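You operate a simulated robot arm through the tools that you are given. There is no shell and no other tool.

Carry out the task below with a simulated robot arm. There is one attempt and no reset: what you move stays moved.

## Task
Start the console and unmute the Table.
Fine: mains on; the switch marked Speaker goes on once the screen has started; then the main fader to about 7; other channels and controls stay.

The check looks at the end state, three seconds after you hand in, the way a careful person would. Anything else that was tipped, shoved, dropped, spilled or broken makes it a failure.

## Robot
A 7-joint arm with a two-finger parallel gripper, fixed in place. Base frame: the origin is on the floor under the middle of its stand, x ahead of it, y to its left, z up. Readings come in mm, rad, newtons and seconds.
It reaches about 1372 mm from its shoulder. Its first joint turns from -2.601 to 2.601 rad. Payload 3.43 kg.
Tool frame: the origin (TCP) lies between the finger pads and is the grasp point; the fingertips stand 30 mm ahead of it; z points along the fingers, y is the line along which they close. Largest opening 94 mm; finger width 28, thickness 10; the body of the gripper, 50 by 96 mm, starts 55 mm behind the TCP.
Orientation is that of the tool frame in the base frame, as a unit quaternion [x, y, z, w]. With the fingers straight down and closing along the base's y, the tool's x points along the base's -x, its y along +y and its z along -z.

## Interface
- The arm moves only by the tool step_arm. Its argument "targets" is a list of rows, each a list of 2 entries, a list of its own where there are three numbers: the shift along the base's x, y, z in mm, then the turn, a rotation vector about the base's x, y, z in rad. In form: [[[tx, ty, tz], [wx, wy, wz]], ...]. A call has 1 to 20 rows; each row shifts and turns the commanded pose from where the row before left it. "fingers" is the finger opening in mm, from 0 to 94, set as the call begins (left out, the last holds). Rows are played at 5 a second. More than 50 mm and 0.15 rad between two rows, or a gripper value outside its range, and nothing of the call is played. A pose out of reach is approached as far as the arm can. The call stops where the force on the tool passes 90 N (or 10 N more than at its start, if that is more) or the arm is blocked; 0.2 s more then pass. The fingers move at their own pace (about 45 mm/s each) and stop on an object; they squeeze with about 32 N. The grip force told is the motor's: it shows also when the fingers shut on nothing. Time passes only in rows, and 0.2 s behind the last, so rows that do not move let the fingers close. It gives the time, the measured TCP pose, the force on the tool (base axes), the opening and the grip force at its end, in the units of the frame above (readings bear some noise), with the torque about the TCP (base axes, N m) and any sound that the robot's microphone picked up, and new pictures: "show" is both (left out), scene, wrist or none.
- Cameras (640 x 400 px; columns grow to the right, rows downward): "scene" is fixed at [38.5, -493.6, 1440.5]; the picture's right is [0.35, -0.94, 0.00], its down [-0.32, -0.12, -0.94] and it looks along [0.88, 0.33, -0.34] (base axes); focal length 314 px, centre (320, 200). "wrist" rides on the gripper at [76, 14, -102] in the tool frame; the picture's right is [-0.18, 0.98, 0.00], its down [-0.75, -0.14, -0.64] and it looks along [-0.63, -0.12, 0.77] (tool axes); focal length 243 px, centre (320, 200). There is no depth. A picture from a camera that has moved, and an enlarged one, comes with that camera's place and axes in the base frame and with its lens. The place of the scene camera against the robot may be out by one fixed shift of up to 18 mm in any direction.
- enlarge(camera, box): a new picture of the part [left, top, right, bottom] of that camera's present view, enlarged. It takes no simulated time.
- job_done(): hands the job in; it is judged then, once.

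Places have to be worked out from the pictures, the camera data and where the tool is seen. Open the gripper and draw the arm clear of the work before you hand the job in, unless the task says otherwise.

The tools are called after "Call:" as a command line: name --argument value ..., lists and objects as JSON in quotes. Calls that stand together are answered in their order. step_arm: Moves the arm, as the interface text tells. Its arguments: {"type":"object","properties":{"targets":{"type":"array","items":{"type":"array"}},"fingers":{"type":"number"},"show":{"type":"string","enum":["both","scene","wrist","none"]}},"required":["targets"]} The other tools are called the same way: enlarge (camera, box) takes an enlarged picture of a part of a camera's view; job_done () hands the job in.

At the start:

```text
t: 0.0
tcp_pos: [979.8, 128.3, 1116.6]
tool_rot: [0.0, 1.0, 0.0, 0.0]
wrist_force: [0.1, 0.6, -0.7]
moment: [0.01, 0.02, 0.01]
width: 94.0
grip_force: 0.1
```

scene: 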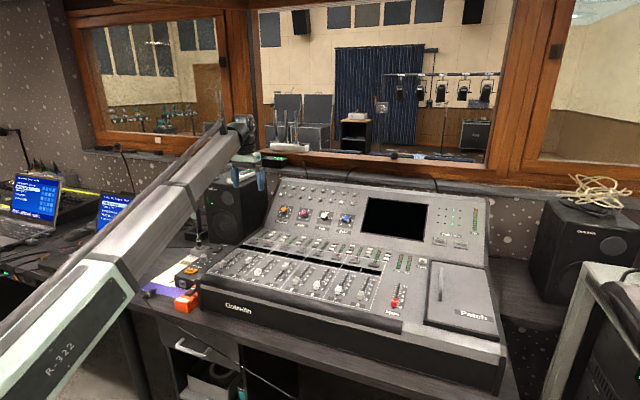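
wrist: 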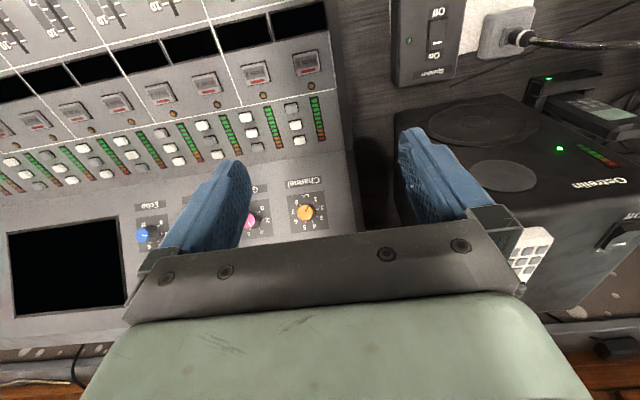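

The first pictures show a mixing console, a speaker switch box at its left and the arm over it. I'll enlarge the views to read labels before moving.

Call:
enlarge --camera "scene" --box '[180, 170, 520, 382]'

Call:
enlarge --camera "scene" --box '[140, 230, 280, 318]'

Call:
enlarge --camera "wrist" --box '[0, 0, 340, 212]'

Call:
enlarge --camera "wrist" --box '[340, 0, 640, 188]'

```text
1.88 times, centred on (350, 276) of scene
camera zoom: at [38.5, -493.6, 1440.5], right [0.35, -0.94, 0.0], down [-0.32, -0.12, -0.94], along [0.88, 0.33, -0.34], focal length 591 px, centre (264, 57)
```

zoom: 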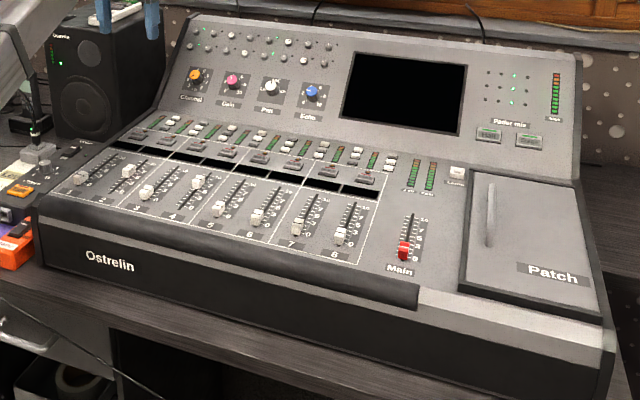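

```text
4.55 times, centred on (210, 274) of scene
camera zoom: at [38.5, -493.6, 1440.5], right [0.35, -0.94, 0.0], down [-0.32, -0.12, -0.94], along [0.88, 0.33, -0.34], focal length 1427 px, centre (820, -136)
```

zoom: 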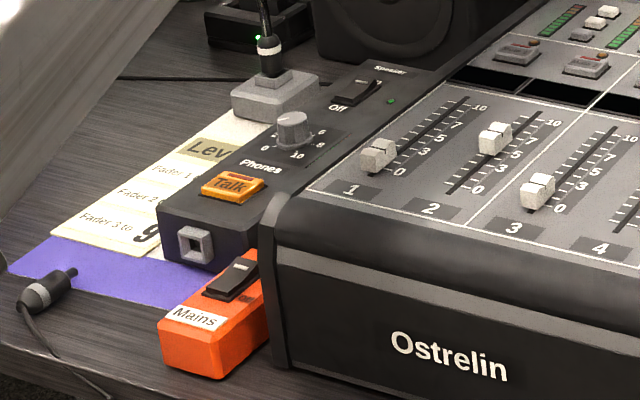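

```text
1.88 times, centred on (170, 106) of wrist
camera zoom: at [903.3, 142.5, 1219.6], right [0.18, 0.98, 0.0], down [0.75, -0.14, 0.64], along [0.63, -0.12, -0.77], focal length 457 px, centre (602, 377)
```

zoom: 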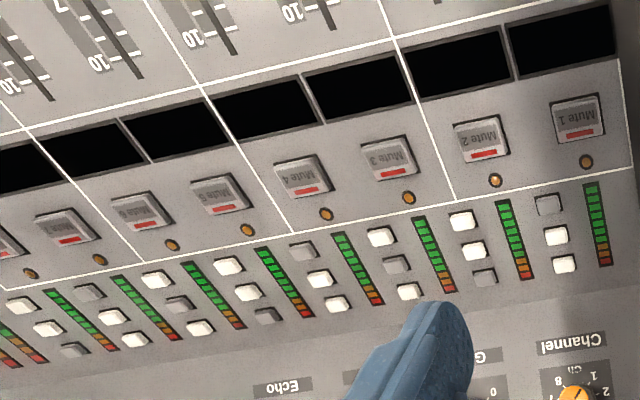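

```text
2.13 times, centred on (490, 94) of wrist
camera zoom: at [903.3, 142.5, 1219.6], right [0.18, 0.98, 0.0], down [0.75, -0.14, 0.64], along [0.63, -0.12, -0.77], focal length 516 px, centre (-42, 426)
```

zoom: 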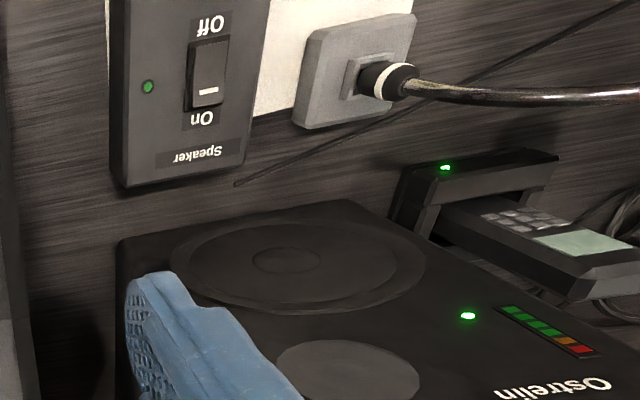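

The console's channel name displays are dark, the mains box (orange) sits to the front-left, and Speaker/Phones/Talk box beside the console. I'll draw the gripper back above the mains box, at safe height, to look at it with the wrist camera.

Call:
step_arm --targets '[[[-45, 6, 0], [0, 0, 0]], [[-45, 6, 0], [0, 0, 0]], [[-45, 6, 0], [0, 0, 0]], [[-45, 6, 0], [0, 0, 0]], [[-45, 6, 0], [0, 0, 0]], [[-45, 6, 0], [0, 0, 0]], [[-45, 6, 0], [0, 0, 0]], [[0, 0, 0], [0, 0, 0]]]'

```text
t: 1.8
tcp_pos: [666.5, 175.3, 1108.8]
tool_rot: [0.0, 1.0, 0.001, 0.005]
wrist_force: [4.9, -3.5, -12.4]
moment: [0.43, -0.34, 0.35]
width: 93.7
grip_force: 0.0
out of reach, approached as far as the arm can: row 7
camera wrist: at [590.1, 188.7, 1210.5], right [0.18, 0.98, 0.0], down [0.75, -0.14, 0.65], along [0.64, -0.12, -0.76], focal length 243 px, centre (320, 200)
```

scene: 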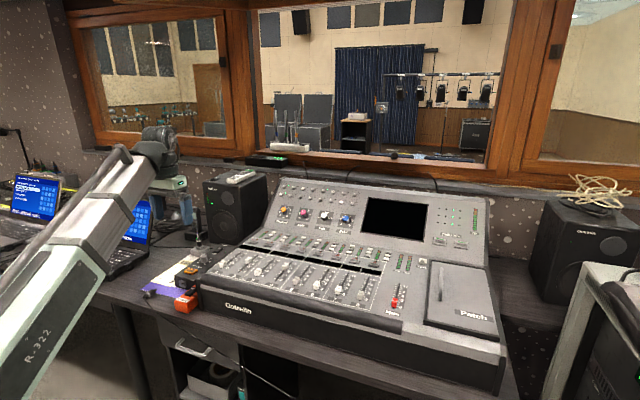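
wrist: 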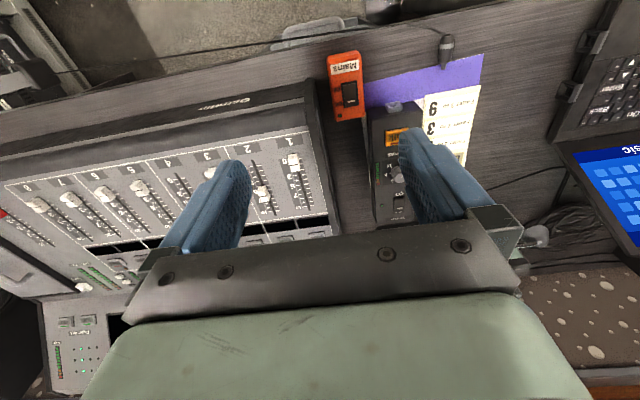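

The arm hit an inner reach limit at about x=666, so I'll stay farther out. The mains switch triangulates to about (725, 214, 785); let me look at it enlarged.

Call:
enlarge --camera "wrist" --box '[290, 20, 500, 151]'

Call:
enlarge --camera "scene" --box '[140, 240, 240, 302]'

Call:
enlarge --camera "scene" --box '[165, 270, 229, 310]'

```text
3.05 times, centred on (395, 86) of wrist
camera zoom: at [590.1, 188.7, 1210.5], right [0.18, 0.98, 0.0], down [0.75, -0.14, 0.65], along [0.64, -0.12, -0.76], focal length 739 px, centre (91, 549)
```

zoom: 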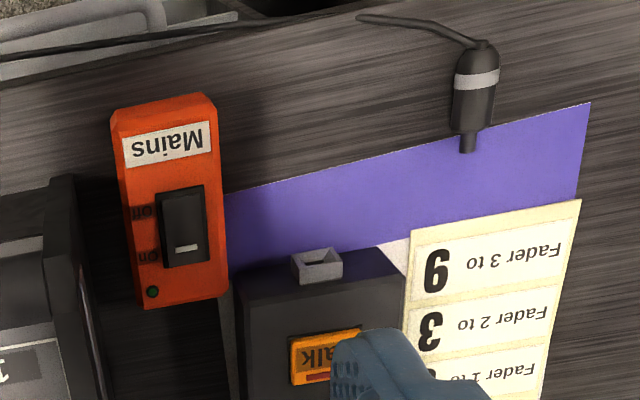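

```text
6.40 times, centred on (190, 271) of scene
camera zoom: at [38.5, -493.6, 1440.5], right [0.35, -0.94, 0.0], down [-0.32, -0.12, -0.94], along [0.88, 0.33, -0.34], focal length 2010 px, centre (1152, -254)
```

zoom: 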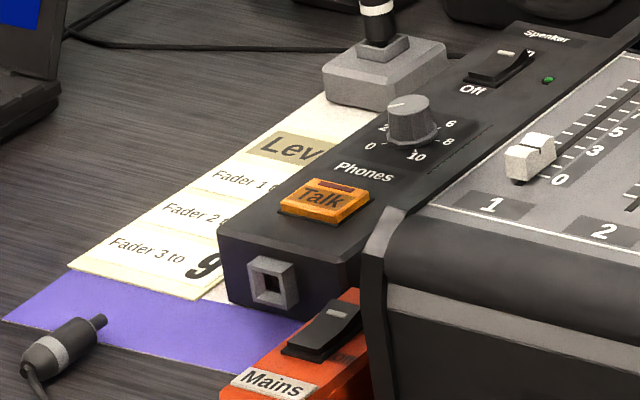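

```text
10.00 times, centred on (197, 290) of scene
camera zoom: at [38.5, -493.6, 1440.5], right [0.35, -0.94, 0.0], down [-0.32, -0.12, -0.94], along [0.88, 0.33, -0.34], focal length 3140 px, centre (1550, -700)
```

zoom: 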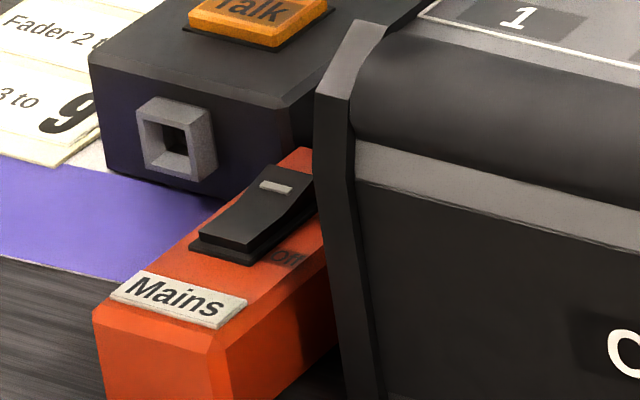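

The rocker's far end (white mark, "On" label, LED) seems to be the raised end. I'll move to above the mains box and lower to get a close wrist view.

Call:
step_arm --targets '[[[20, 14, -20], [0, 0, 0]], [[20, 15, -30], [0, 0, 0]], [[20, 15, -30], [0, 0, 0]], [[0, 0, -36], [0, 0, 0]], [[0, 0, 0], [0, 0, 0]], [[0, 0, 0], [0, 0, 0]]]'

```text
t: 3.2
tcp_pos: [728.7, 216.3, 992.7]
tool_rot: [0.0, 1.0, 0.0, 0.0]
wrist_force: [-1.0, 0.8, 0.4]
moment: [-0.04, 0.02, -0.01]
width: 93.9
grip_force: 0.2
camera wrist: at [652.6, 230.6, 1095.1], right [0.18, 0.98, 0.0], down [0.75, -0.14, 0.64], along [0.63, -0.12, -0.77], focal length 243 px, centre (320, 200)
```

scene: 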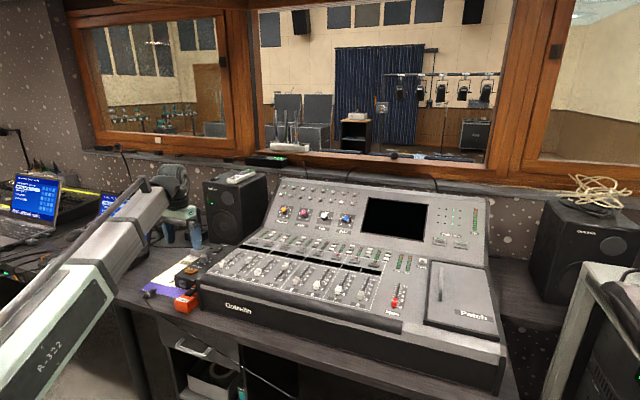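
wrist: 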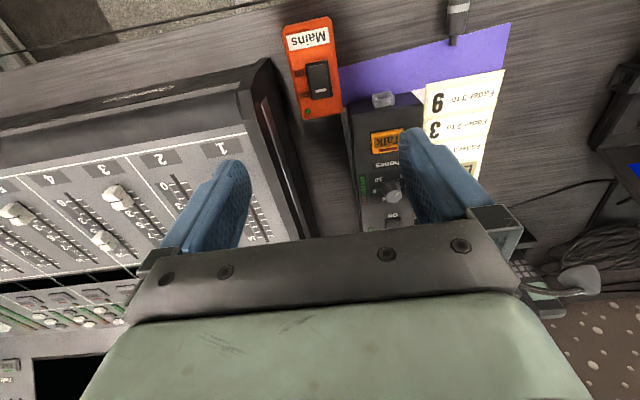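

The rocker is clearly visible at wrist px (319,80). I'll zoom to see On/Off and the geometry.

Call:
enlarge --camera "wrist" --box '[260, 10, 388, 90]'

Call:
enlarge --camera "wrist" --box '[230, 40, 390, 140]'

Call:
enlarge --camera "wrist" --box '[330, 80, 490, 240]'

```text
5.00 times, centred on (324, 50) of wrist
camera zoom: at [652.6, 230.6, 1095.1], right [0.18, 0.98, 0.0], down [0.75, -0.14, 0.64], along [0.63, -0.12, -0.77], focal length 1213 px, centre (300, 950)
```

zoom: 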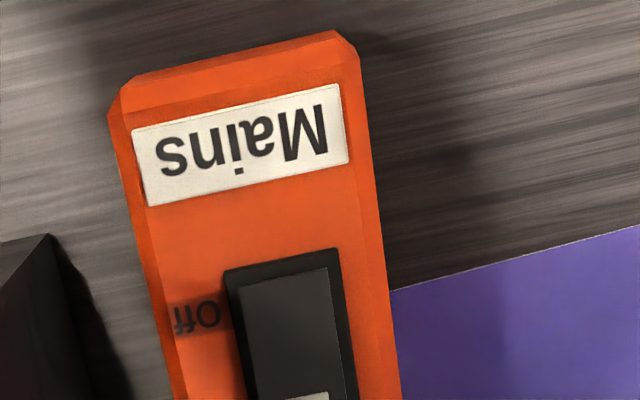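

```text
4.00 times, centred on (310, 90) of wrist
camera zoom: at [652.6, 230.6, 1095.1], right [0.18, 0.98, 0.0], down [0.75, -0.14, 0.64], along [0.63, -0.12, -0.77], focal length 970 px, centre (360, 640)
```

zoom: 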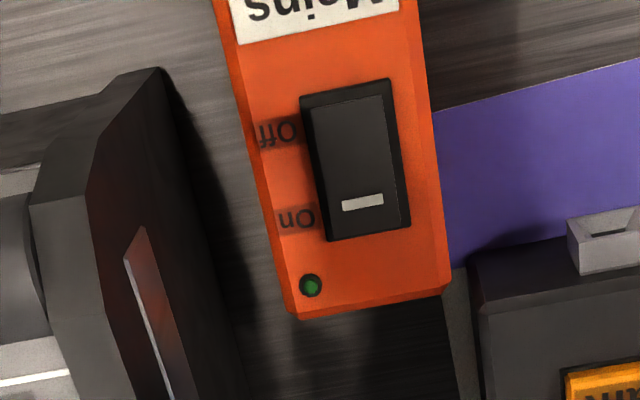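

```text
2.50 times, centred on (410, 160) of wrist
camera zoom: at [652.6, 230.6, 1095.1], right [0.18, 0.98, 0.0], down [0.75, -0.14, 0.64], along [0.63, -0.12, -0.77], focal length 606 px, centre (95, 300)
```

zoom: 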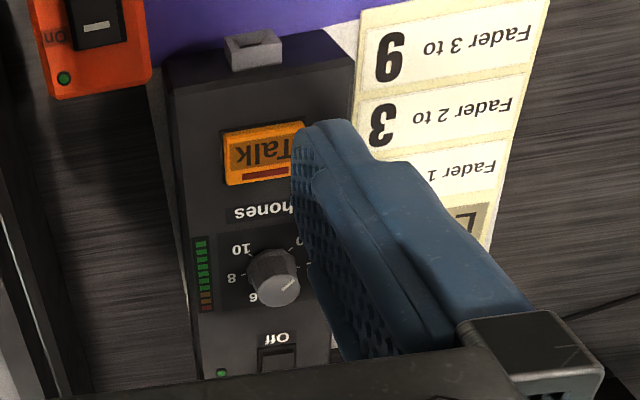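

Confirmed: "On" is the far end, rocker centred near (725.5, 216.5, 787), about 40 mm long along x. To keep the gripper body clear of the console side I'll close the fingers and turn the tool 90° about z, checking the result.

Call:
step_arm --targets '[[[0, 0, 0], [0, 0, 0.15]], [[0, 0, 0], [0, 0, 0.15]], [[0, 0, 0], [0, 0, 0.15]], [[0, 0, 0], [0, 0, 0.15]], [[0, 0, 0], [0, 0, 0.15]], [[0, 0, 0], [0, 0, 0.15]], [[0, 0, 0], [0, 0, 0.15]], [[0, 0, 0], [0, 0, 0.15]], [[0, 0, 0], [0, 0, 0.15]], [[0, 0, 0], [0, 0, 0.15]], [[0, 0, 0], [0, 0, 0.0708]], [[0, 0, 0], [0, 0, 0]]]' --fingers 0

```text
t: 5.8
tcp_pos: [727.5, 214.3, 993.2]
tool_rot: [0.708, -0.706, 0.0, -0.001]
wrist_force: [0.2, 1.0, 0.4]
moment: [0.01, -0.01, -0.02]
width: 0.0
grip_force: 32.2
camera wrist: at [714.0, 138.6, 1095.6], right [-0.98, 0.18, 0.0], down [0.14, 0.75, 0.64], along [0.12, 0.63, -0.77], focal length 243 px, centre (320, 200)
```

scene: 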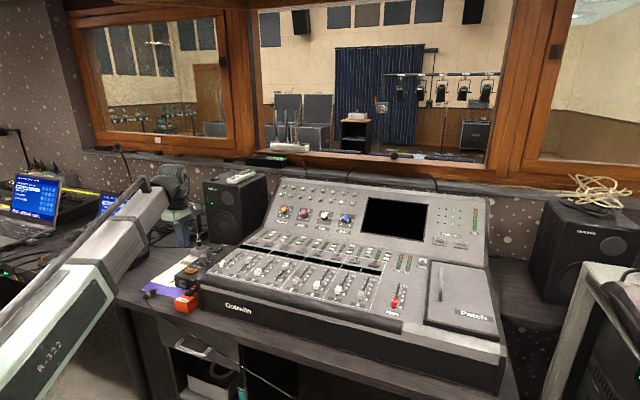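
wrist: 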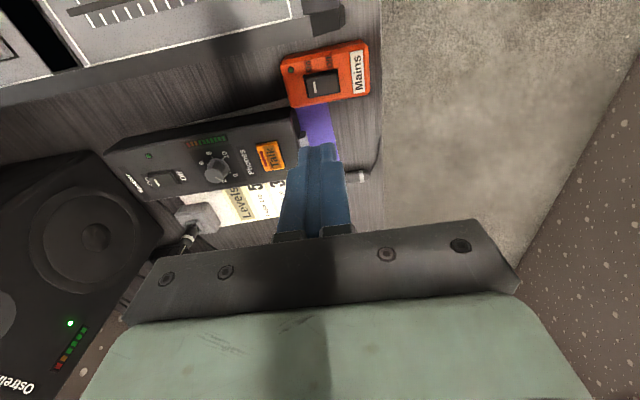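

Rotation succeeded. Now I move over the rocker's far end (x≈741, y≈216.5) and lower to about 20 mm above it.

Call:
step_arm --targets '[[[13, 2, 0], [0, 0, 0]], [[0, 0, -40], [0, 0, 0]], [[0, 0, -40], [0, 0, 0]], [[0, 0, -40], [0, 0, 0]], [[0, 0, -30], [0, 0, 0]], [[0, 0, 0], [0, 0, 0]], [[0, 0, 0], [0, 0, 0]]]'

```text
t: 7.4
tcp_pos: [740.7, 217.0, 842.7]
tool_rot: [0.708, -0.707, -0.001, 0.0]
wrist_force: [-0.7, -0.3, 0.5]
moment: [-0.03, 0.0, 0.03]
width: 0.0
grip_force: 32.5
camera wrist: at [726.3, 140.8, 945.3], right [-0.98, 0.18, 0.0], down [0.14, 0.75, 0.64], along [0.12, 0.63, -0.77], focal length 243 px, centre (320, 200)
```

scene: 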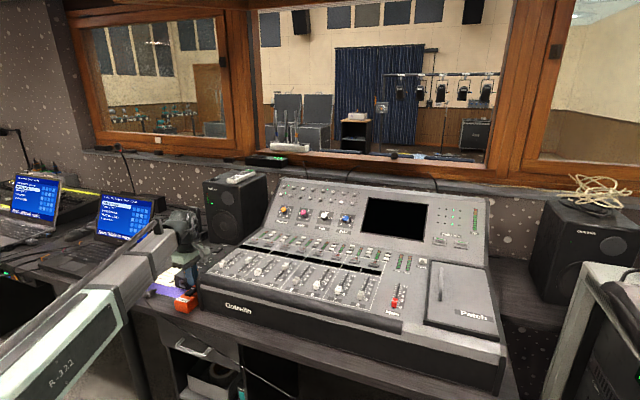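
wrist: 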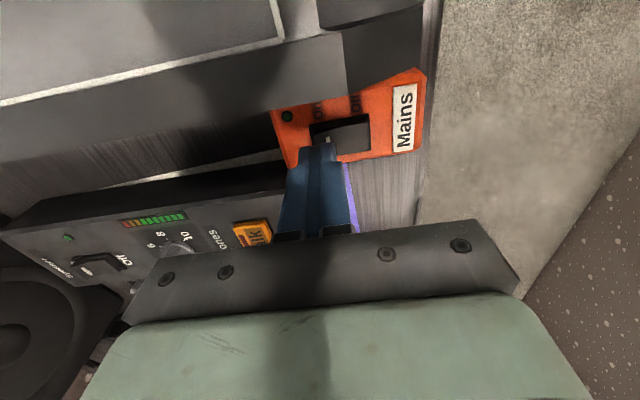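

The tip is just above the rocker's far half. Zoom in to confirm alignment before pressing.

Call:
enlarge --camera "wrist" --box '[250, 60, 442, 180]'

Call:
enlarge --camera "scene" --box '[140, 240, 240, 320]'

```text
3.33 times, centred on (346, 120) of wrist
camera zoom: at [726.3, 140.8, 945.3], right [-0.98, 0.18, 0.0], down [0.14, 0.75, 0.64], along [0.12, 0.63, -0.77], focal length 809 px, centre (233, 467)
```

zoom: 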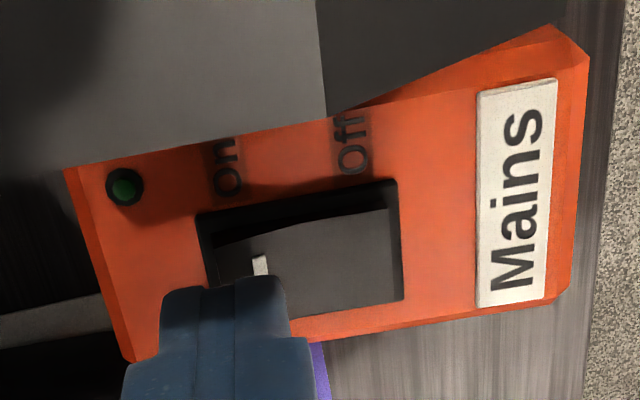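

```text
5.00 times, centred on (190, 280) of scene
camera zoom: at [38.5, -493.6, 1440.5], right [0.35, -0.94, 0.0], down [-0.32, -0.12, -0.94], along [0.88, 0.33, -0.34], focal length 1570 px, centre (970, -200)
```

zoom: 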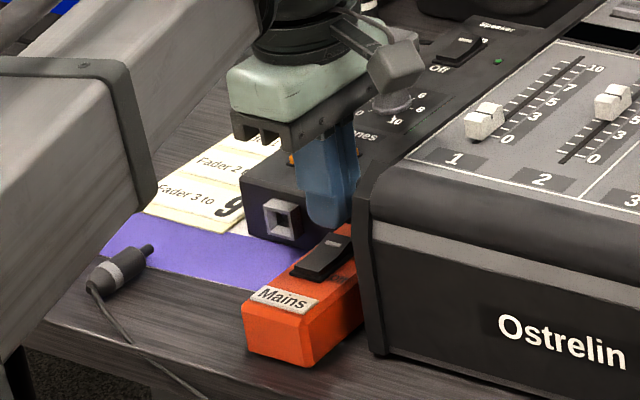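

Alignment is good (tip over the white-marked "On" end). I press down in small steps, listening for a click.

Call:
step_arm --targets '[[[0, 0, -12], [0, 0, 0]], [[0, 0, -5], [0, 0, 0]], [[0, 0, -3], [0, 0, 0]], [[0, 0, -3], [0, 0, 0]], [[0, 0, -2], [0, 0, 0]], [[0, 0, 0], [0, 0, 0]]]' --show "wrist"

```text
t: 8.4
tcp_pos: [741.3, 216.0, 827.0]
tool_rot: [0.707, -0.707, 0.002, -0.003]
wrist_force: [-8.5, -2.2, 31.1]
moment: [-0.13, 0.54, 0.03]
width: 0.1
grip_force: 31.6
stopped in row 4: the force on the tool passed its limit at 100 N (the readings are from after the stop); the commanded pose is now the measured one
camera wrist: at [725.9, 140.1, 930.1], right [-0.98, 0.18, -0.01], down [0.14, 0.75, 0.64], along [0.12, 0.63, -0.76], focal length 243 px, centre (320, 200)
```

wrist: 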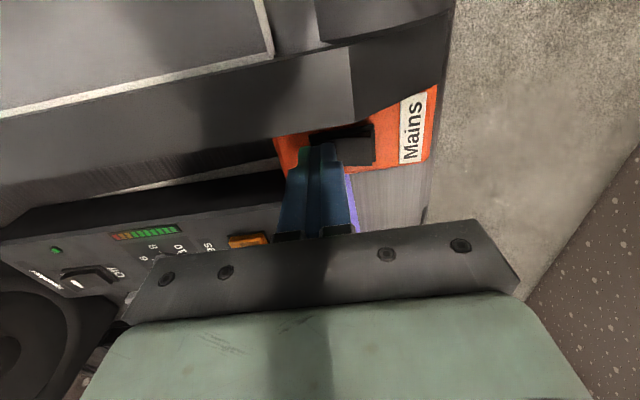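

The press stopped with a force spike at tip z≈797; check the rocker and LED state up close.

Call:
enlarge --camera "wrist" --box '[250, 70, 442, 190]'

Call:
enlarge --camera "scene" --box '[160, 250, 240, 300]'

Call:
enlarge --camera "scene" --box '[200, 170, 520, 370]'

```text
3.33 times, centred on (346, 130) of wrist
camera zoom: at [725.9, 140.1, 930.1], right [-0.98, 0.18, -0.01], down [0.14, 0.75, 0.64], along [0.12, 0.63, -0.76], focal length 809 px, centre (233, 433)
```

zoom: 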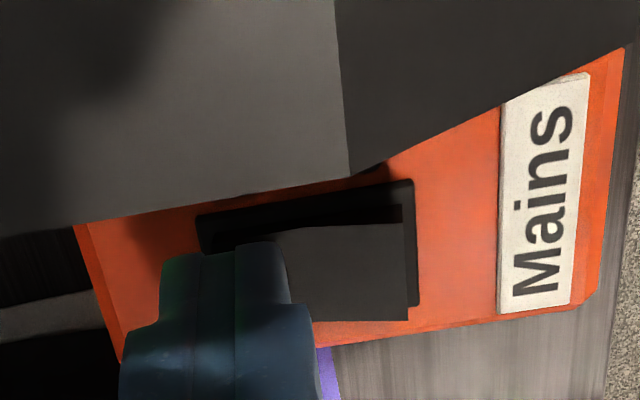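

```text
8.00 times, centred on (200, 275) of scene
camera zoom: at [38.5, -493.6, 1440.5], right [0.35, -0.94, 0.0], down [-0.32, -0.12, -0.94], along [0.88, 0.33, -0.34], focal length 2512 px, centre (1280, -400)
```

zoom: 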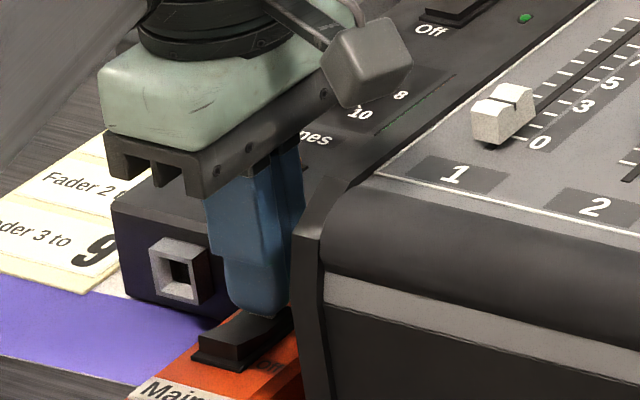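

```text
2.00 times, centred on (360, 270) of scene
camera zoom: at [38.5, -493.6, 1440.5], right [0.35, -0.94, 0.0], down [-0.32, -0.12, -0.94], along [0.88, 0.33, -0.34], focal length 628 px, centre (240, 60)
```

zoom: 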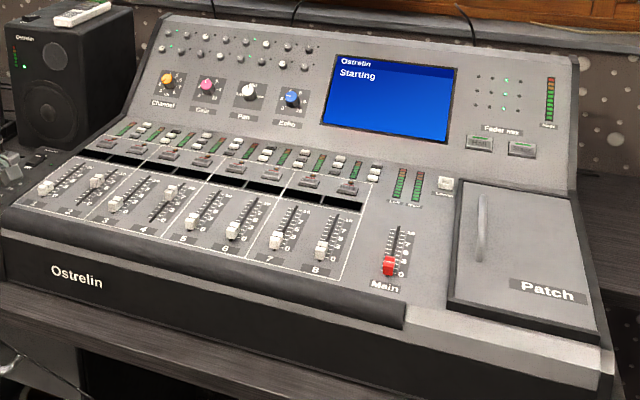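

The screen now shows "Starting", so the mains rocker has flipped on. I lift straight up and look again.

Call:
step_arm --targets '[[[0, 0, 10], [0, 0, 0]], [[0, 0, 35], [0, 0, 0]], [[0, 0, 40], [0, 0, 0]], [[0, 0, 40], [0, 0, 0]], [[0, 0, 40], [0, 0, 0]], [[0, 0, 0], [0, 0, 0]], [[0, 0, 0], [0, 0, 0]]]'

```text
t: 10.0
tcp_pos: [739.0, 213.5, 992.7]
tool_rot: [-0.707, 0.707, -0.002, 0.003]
wrist_force: [0.2, -0.5, 0.3]
moment: [0.01, 0.03, 0.01]
width: 0.0
grip_force: 31.7
camera wrist: at [724.9, 138.2, 1094.9], right [-0.98, 0.18, -0.01], down [0.14, 0.75, 0.64], along [0.12, 0.63, -0.76], focal length 243 px, centre (320, 200)
```

scene: 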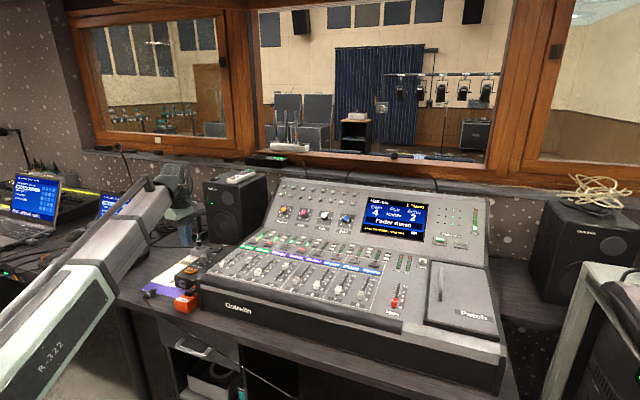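
wrist: 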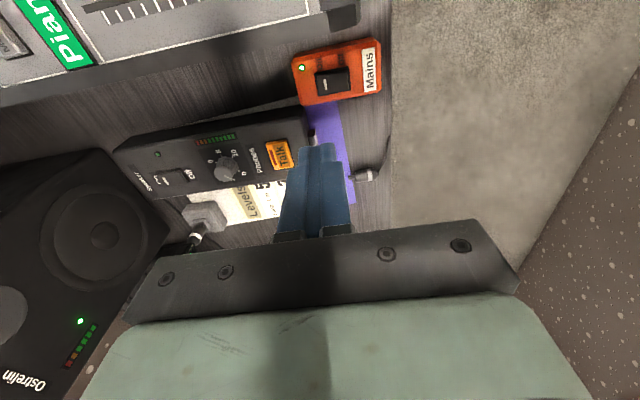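

The screen has come up and channel names are lit. I zoom in to read them.

Call:
enlarge --camera "scene" --box '[350, 185, 450, 248]'

Call:
enlarge --camera "scene" --box '[220, 220, 330, 289]'

Call:
enlarge --camera "scene" --box '[310, 230, 440, 311]'

Call:
enlarge --camera "scene" --box '[232, 222, 296, 262]'

Call:
enlarge --camera "scene" --box '[290, 232, 402, 302]'

```text
6.35 times, centred on (400, 216) of scene
camera zoom: at [38.5, -493.6, 1440.5], right [0.35, -0.94, 0.0], down [-0.32, -0.12, -0.94], along [0.88, 0.33, -0.34], focal length 1994 px, centre (-188, 95)
```

zoom: 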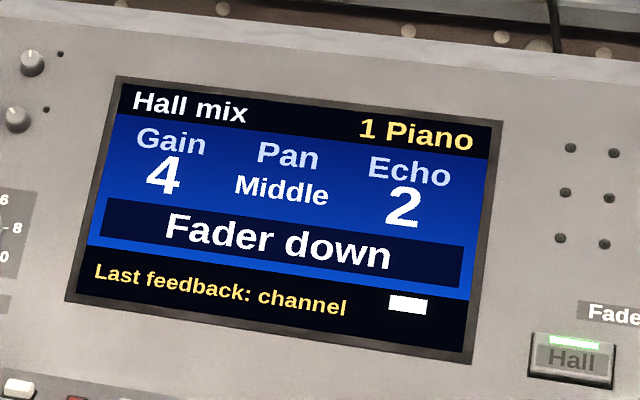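

```text
5.80 times, centred on (275, 254) of scene
camera zoom: at [38.5, -493.6, 1440.5], right [0.35, -0.94, 0.0], down [-0.32, -0.12, -0.94], along [0.88, 0.33, -0.34], focal length 1820 px, centre (581, -116)
```

zoom: 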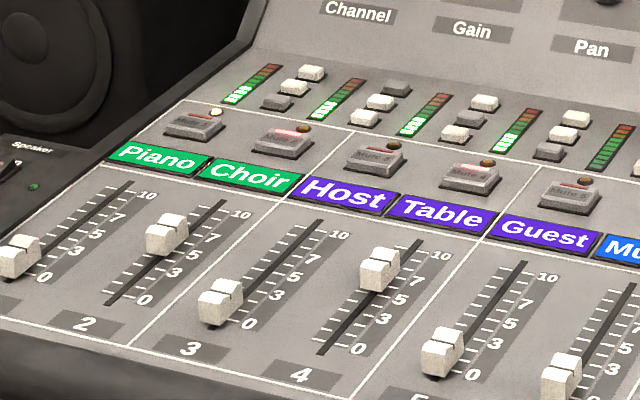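

```text
4.92 times, centred on (375, 270) of scene
camera zoom: at [38.5, -493.6, 1440.5], right [0.35, -0.94, 0.0], down [-0.32, -0.12, -0.94], along [0.88, 0.33, -0.34], focal length 1546 px, centre (49, -147)
```

zoom: 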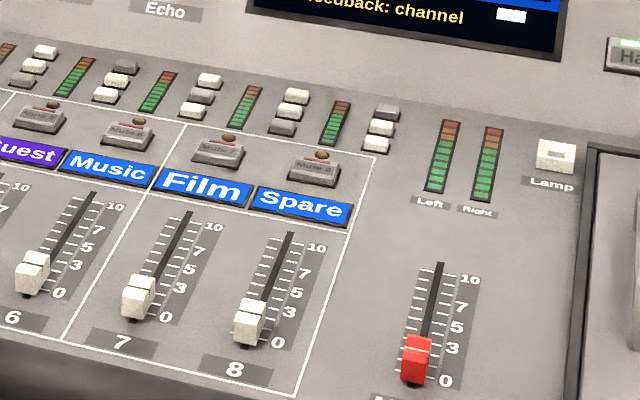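

```text
10.00 times, centred on (264, 242) of scene
camera zoom: at [38.5, -493.6, 1440.5], right [0.35, -0.94, 0.0], down [-0.32, -0.12, -0.94], along [0.88, 0.33, -0.34], focal length 3140 px, centre (880, -220)
```

zoom: 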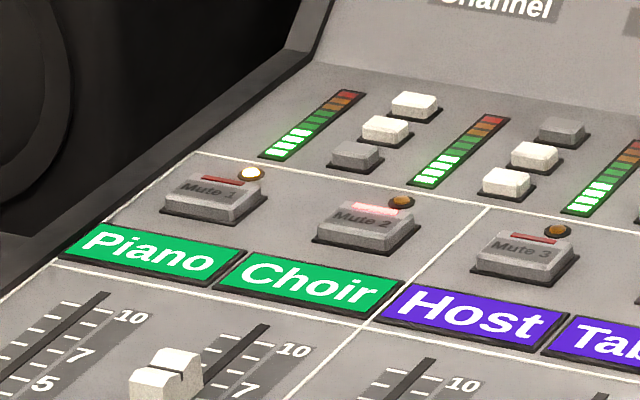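

```text
5.71 times, centred on (346, 267) of scene
camera zoom: at [38.5, -493.6, 1440.5], right [0.35, -0.94, 0.0], down [-0.32, -0.12, -0.94], along [0.88, 0.33, -0.34], focal length 1794 px, centre (171, -183)
```

zoom: 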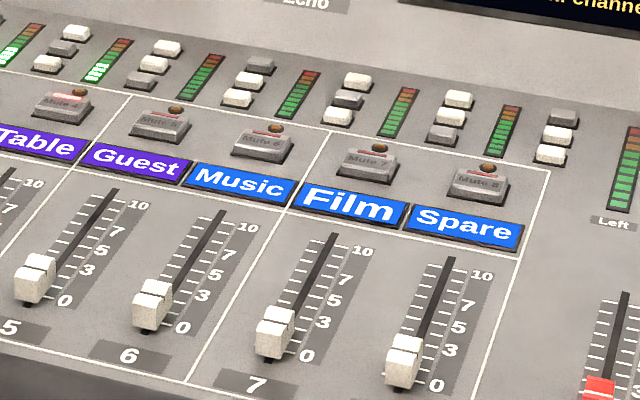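

Table is channel 4 and Mute 4 is lit red (muted), as is Mute 2 (to be left). Screen is up, so next is the Speaker switch near (975, 303): I travel above it at the present height for a close look.

Call:
step_arm --targets '[[[40, 15, 0], [0, 0, 0]], [[40, 15, 0], [0, 0, 0]], [[40, 15, 0], [0, 0, 0]], [[40, 15, 0], [0, 0, 0]], [[38, 15, 0], [0, 0, 0]], [[38, 14, 0], [0, 0, 0]], [[0, 0, 0], [0, 0, 0]], [[0, 0, 0], [0, 0, 0]]]'

```text
t: 11.8
tcp_pos: [978.1, 306.2, 989.5]
tool_rot: [0.707, -0.707, 0.002, -0.004]
wrist_force: [0.1, -0.1, -0.6]
moment: [0.0, -0.03, 0.0]
width: 0.0
grip_force: 31.9
camera wrist: at [963.6, 229.3, 1092.4], right [-0.98, 0.18, -0.01], down [0.14, 0.75, 0.64], along [0.12, 0.63, -0.76], focal length 243 px, centre (320, 200)
```

scene: 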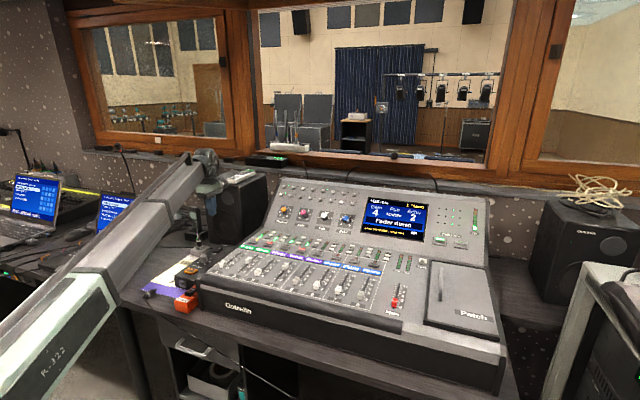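
wrist: 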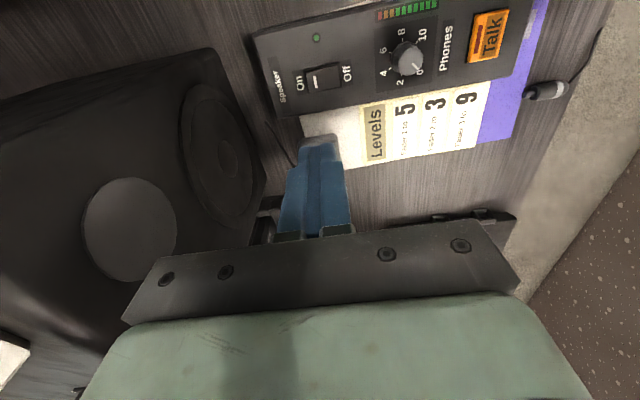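

The Speaker rocker is at wrist px (322,77), "On" at the far (+x) end. Zoom to locate its ends.

Call:
enlarge --camera "wrist" --box '[258, 35, 386, 115]'

Call:
enlarge --camera "scene" --box '[150, 140, 290, 290]'

```text
5.00 times, centred on (322, 75) of wrist
camera zoom: at [963.6, 229.3, 1092.4], right [-0.98, 0.18, -0.01], down [0.14, 0.75, 0.64], along [0.12, 0.63, -0.76], focal length 1213 px, centre (310, 825)
```

zoom: 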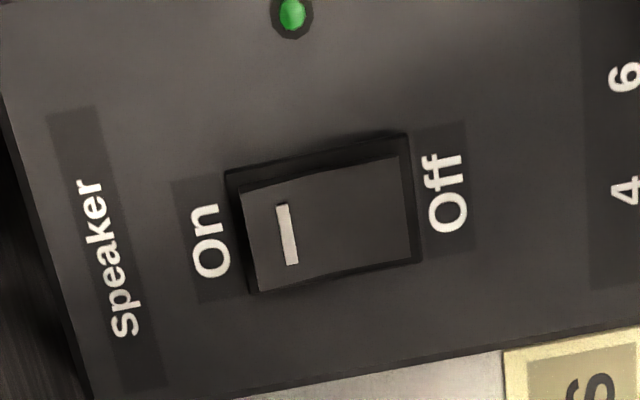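

```text
2.67 times, centred on (220, 215) of scene
camera zoom: at [38.5, -493.6, 1440.5], right [0.35, -0.94, 0.0], down [-0.32, -0.12, -0.94], along [0.88, 0.33, -0.34], focal length 837 px, centre (587, 160)
```

zoom: 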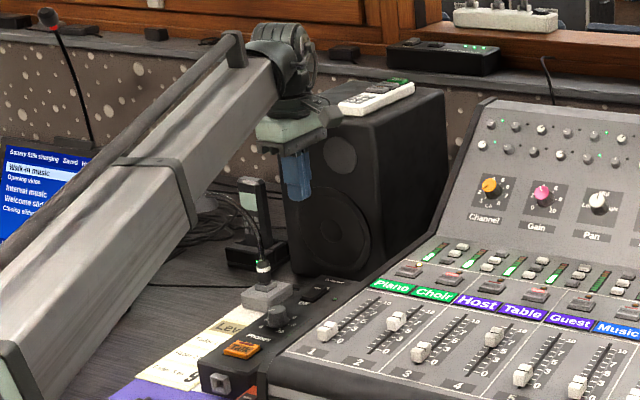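

Rocker spans x≈955–993 at y≈297. I align the tip over its far end (x≈990, y≈297), remove the small residual tilt, and lower to ~25 mm above.

Call:
step_arm --targets '[[[12, -9, 0], [-0.0028, 0.0085, 0]], [[0, 0, -40], [0, 0, 0]], [[0, 0, -40], [0, 0, 0]], [[0, 0, -40], [0, 0, 0]], [[0, 0, -10], [0, 0, 0]], [[0, 0, 0], [0, 0, 0]], [[0, 0, 0], [0, 0, 0]]]'

```text
t: 13.4
tcp_pos: [990.7, 295.9, 860.7]
tool_rot: [-0.707, 0.707, 0.001, 0.0]
wrist_force: [-0.5, -0.3, 0.4]
moment: [0.0, 0.04, 0.01]
width: 0.1
grip_force: 32.6
camera wrist: at [976.0, 219.8, 963.5], right [-0.98, 0.18, 0.0], down [0.14, 0.75, 0.64], along [0.12, 0.63, -0.77], focal length 243 px, centre (320, 200)
```

scene: 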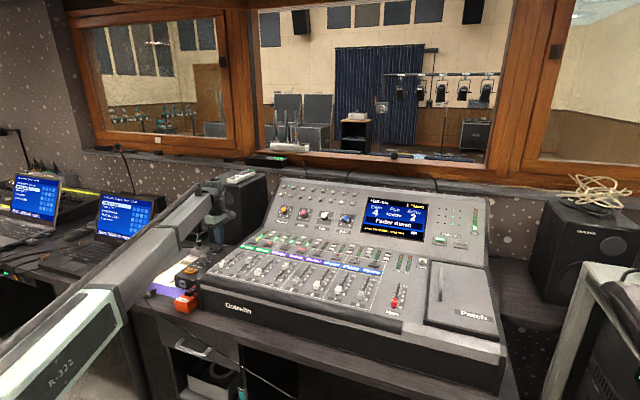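
wrist: 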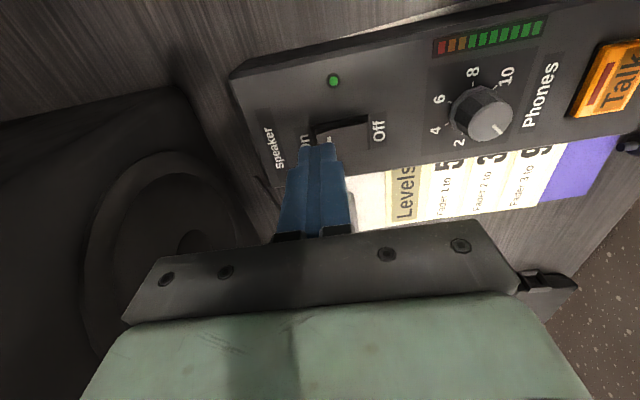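

Tip looks to be over the "On" end with the white mark; quick zoom to check before pressing.

Call:
enlarge --camera "wrist" --box '[250, 60, 442, 180]'

Call:
enlarge --camera "scene" --box '[150, 160, 278, 290]'

```text
3.33 times, centred on (346, 120) of wrist
camera zoom: at [976.0, 219.8, 963.5], right [-0.98, 0.18, 0.0], down [0.14, 0.75, 0.64], along [0.12, 0.63, -0.77], focal length 809 px, centre (233, 467)
```

zoom: 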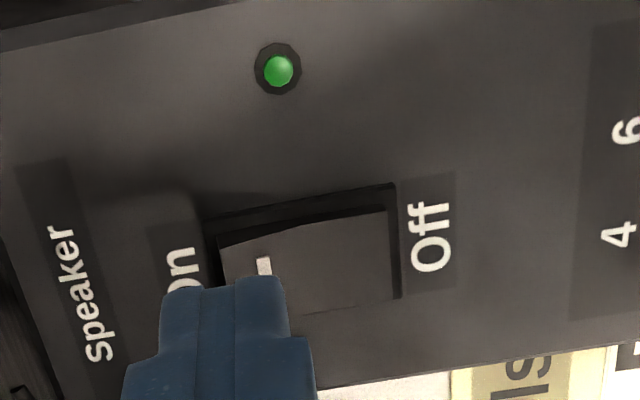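

```text
3.08 times, centred on (214, 225) of scene
camera zoom: at [38.5, -493.6, 1440.5], right [0.35, -0.94, 0.0], down [-0.32, -0.12, -0.94], along [0.88, 0.33, -0.34], focal length 966 px, centre (646, 123)
```

zoom: 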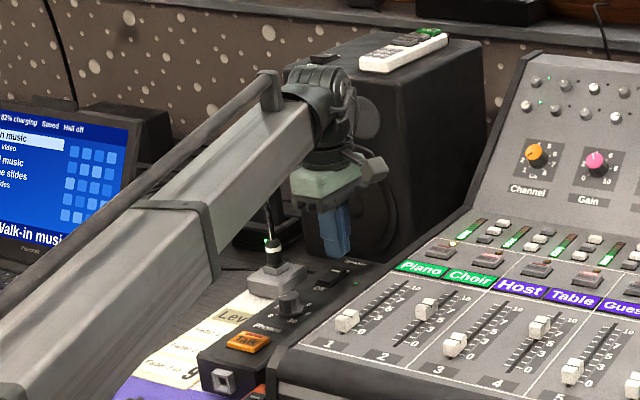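

Aligned. I press down in small steps.

Call:
step_arm --targets '[[[0, 0, -12], [0, 0, 0]], [[0, 0, -3], [0, 0, 0]], [[0, 0, -2], [0, 0, 0]], [[0, 0, -2], [0, 0, 0]], [[0, 0, -2], [0, 0, 0]], [[0, 0, -2], [0, 0, 0]], [[0, 0, -2], [0, 0, 0]]]' --show "wrist"

```text
t: 15.0
tcp_pos: [988.4, 295.7, 840.0]
tool_rot: [0.707, -0.707, 0.001, -0.001]
wrist_force: [2.1, -0.9, 50.9]
moment: [0.06, 0.39, 0.04]
width: 0.0
grip_force: 31.4
camera wrist: at [975.1, 220.2, 942.1], right [-0.98, 0.18, 0.0], down [0.14, 0.75, 0.64], along [0.12, 0.63, -0.77], focal length 243 px, centre (320, 200)
```

wrist: 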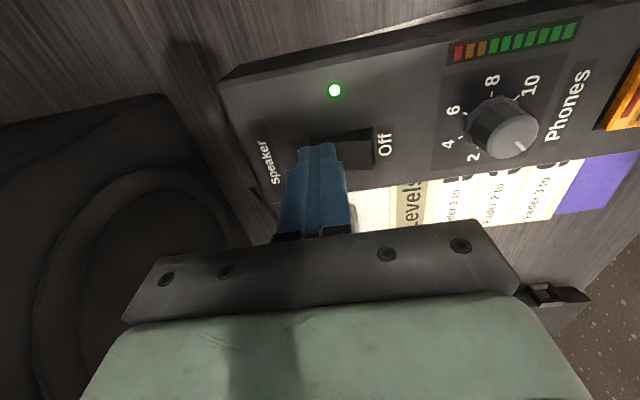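

The Speaker LED is now lit and the "Off" end is raised. I lift straight up.

Call:
step_arm --targets '[[[0, 0, 8], [0, 0, 0]], [[0, 0, 30], [0, 0, 0]], [[0, 0, 40], [0, 0, 0]], [[0, 0, 45], [0, 0, 0]], [[0, 0, 45], [0, 0, 0]], [[0, 0, 45], [0, 0, 0]], [[0, 0, 0], [0, 0, 0]]]'

```text
t: 16.6
tcp_pos: [990.3, 298.0, 1048.0]
tool_rot: [0.707, -0.707, 0.0, 0.001]
wrist_force: [-0.8, -0.4, -0.4]
moment: [0.0, -0.01, 0.01]
width: 0.0
grip_force: 32.3
camera wrist: at [977.1, 221.0, 1150.8], right [-0.98, 0.18, 0.0], down [0.14, 0.75, 0.64], along [0.12, 0.63, -0.77], focal length 243 px, centre (320, 200)
```

scene: 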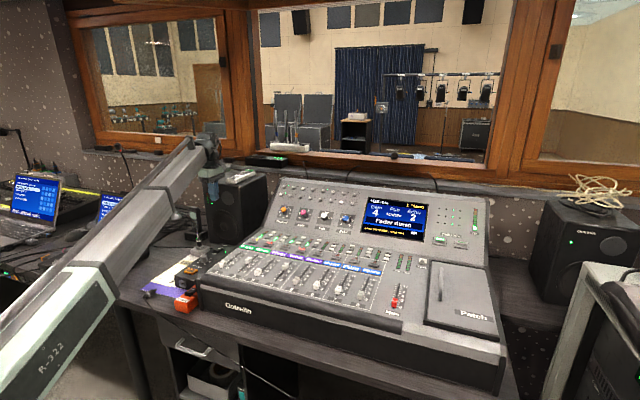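
wrist: 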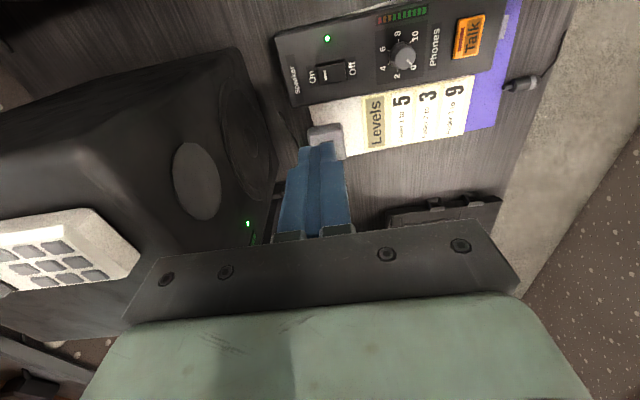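

Speaker is on (both loudspeaker LEDs lit). Mute 4 works out at about (962, -82, 883) in the base frame, so I traverse at this height to above it for a close view.

Call:
step_arm --targets '[[[-3, -42, 0], [0, 0, 0]], [[-3, -42, 0], [0, 0, 0]], [[-3, -42, 0], [0, 0, 0]], [[-3, -42, 0], [0, 0, 0]], [[-3, -42, 0], [0, 0, 0]], [[-3, -42, 0], [0, 0, 0]], [[-3, -42, 0], [0, 0, 0]], [[-4, -42, 0], [0, 0, 0]], [[-4, -44, 0], [0, 0, 0]], [[0, 0, 0], [0, 0, 0]], [[0, 0, 0], [0, 0, 0]]]'

```text
t: 19.0
tcp_pos: [963.0, -85.4, 1046.3]
tool_rot: [-0.707, 0.707, 0.001, -0.001]
wrist_force: [0.4, 0.1, -0.7]
moment: [-0.02, 0.04, -0.04]
width: 0.1
grip_force: 32.0
camera wrist: at [948.6, -160.6, 1149.3], right [-0.98, 0.18, 0.0], down [0.14, 0.75, 0.64], along [0.12, 0.63, -0.77], focal length 243 px, centre (320, 200)
```

scene: 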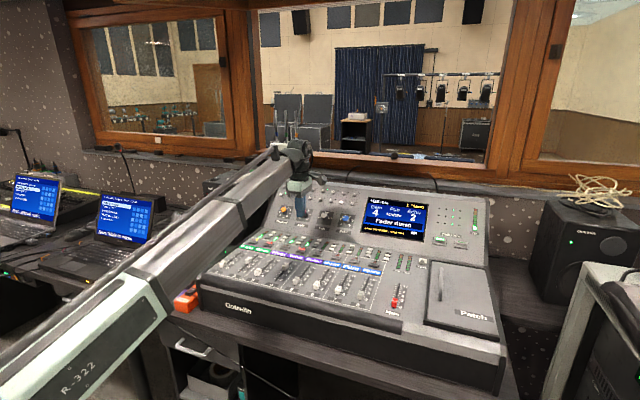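
wrist: 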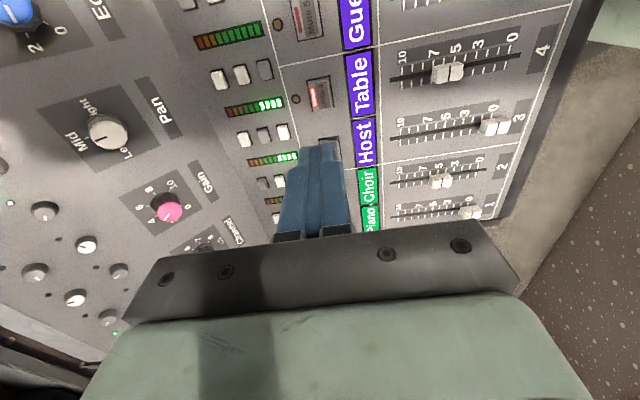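

The lit Mute 4 button beside "Table" is visible at wrist px (320,95). I zoom for exact geometry.

Call:
enlarge --camera "wrist" --box '[256, 50, 400, 140]'

Call:
enlarge --camera "wrist" --box '[280, 0, 600, 200]'

```text
4.44 times, centred on (328, 95) of wrist
camera zoom: at [948.6, -160.6, 1149.3], right [-0.98, 0.18, 0.0], down [0.14, 0.75, 0.64], along [0.12, 0.63, -0.77], focal length 1078 px, centre (284, 667)
```

zoom: 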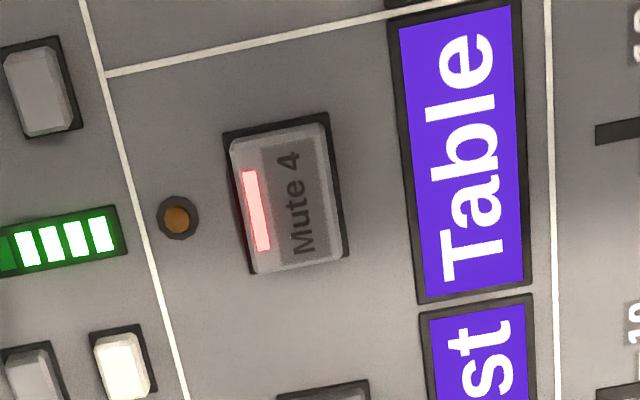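

```text
2.00 times, centred on (440, 100) of wrist
camera zoom: at [948.6, -160.6, 1149.3], right [-0.98, 0.18, 0.0], down [0.14, 0.75, 0.64], along [0.12, 0.63, -0.77], focal length 485 px, centre (80, 400)
```

zoom: 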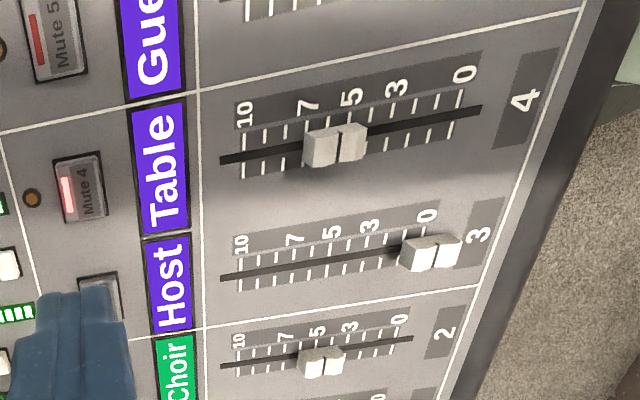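

Mute 4's top is about (962, -83, 881), 22 × 31 mm, and my closed tip is 20 × 28 mm. I centre on it and lower to ~20 mm above.

Call:
step_arm --targets '[[[-1, 2, 0], [0, 0, 0]], [[0, 0, -40], [0, 0, 0]], [[0, 0, -40], [0, 0, 0]], [[0, 0, -34], [0, 0, 0]], [[0, 0, 0], [0, 0, 0]], [[0, 0, 0], [0, 0, 0]]]'

Call:
enlarge --camera "wrist" --box '[240, 60, 432, 180]'

Call:
enlarge --camera "scene" --box '[240, 180, 368, 260]'

```text
t: 20.4
tcp_pos: [960.7, -78.7, 934.5]
tool_rot: [-0.707, 0.707, 0.001, -0.001]
wrist_force: [-0.2, 1.1, -0.3]
moment: [-0.01, 0.01, 0.03]
width: 0.0
grip_force: 31.5
camera wrist: at [947.1, -155.8, 1036.6], right [-0.98, 0.18, 0.0], down [0.14, 0.75, 0.64], along [0.12, 0.63, -0.77], focal length 243 px, centre (320, 200)
```

scene: 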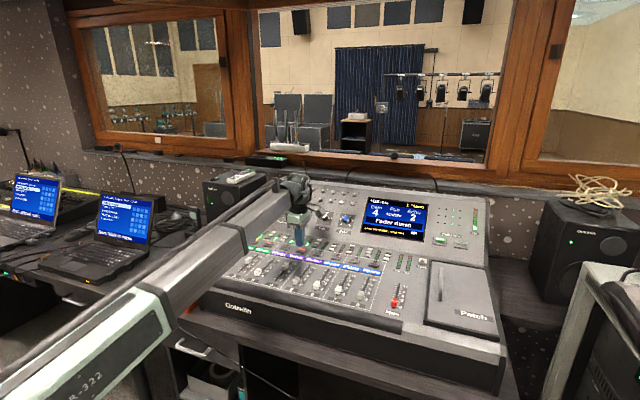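
wrist: 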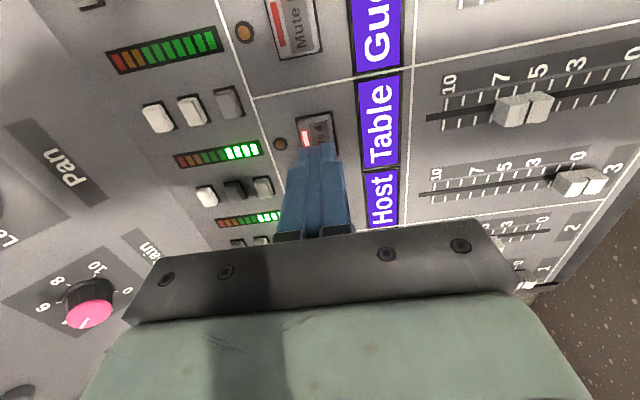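

```text
3.33 times, centred on (336, 120) of wrist
camera zoom: at [947.1, -155.8, 1036.6], right [-0.98, 0.18, 0.0], down [0.14, 0.75, 0.64], along [0.12, 0.63, -0.77], focal length 809 px, centre (267, 467)
```

zoom: 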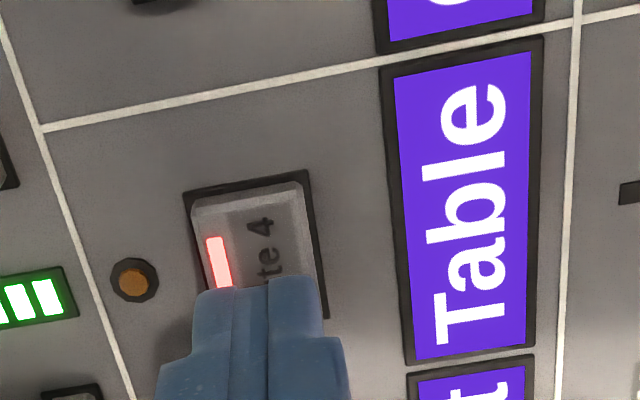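

```text
5.00 times, centred on (304, 220) of scene
camera zoom: at [38.5, -493.6, 1440.5], right [0.35, -0.94, 0.0], down [-0.32, -0.12, -0.94], along [0.88, 0.33, -0.34], focal length 1570 px, centre (400, 100)
```

zoom: 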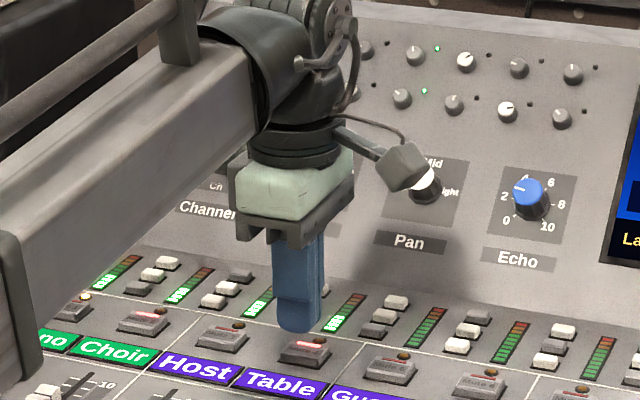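

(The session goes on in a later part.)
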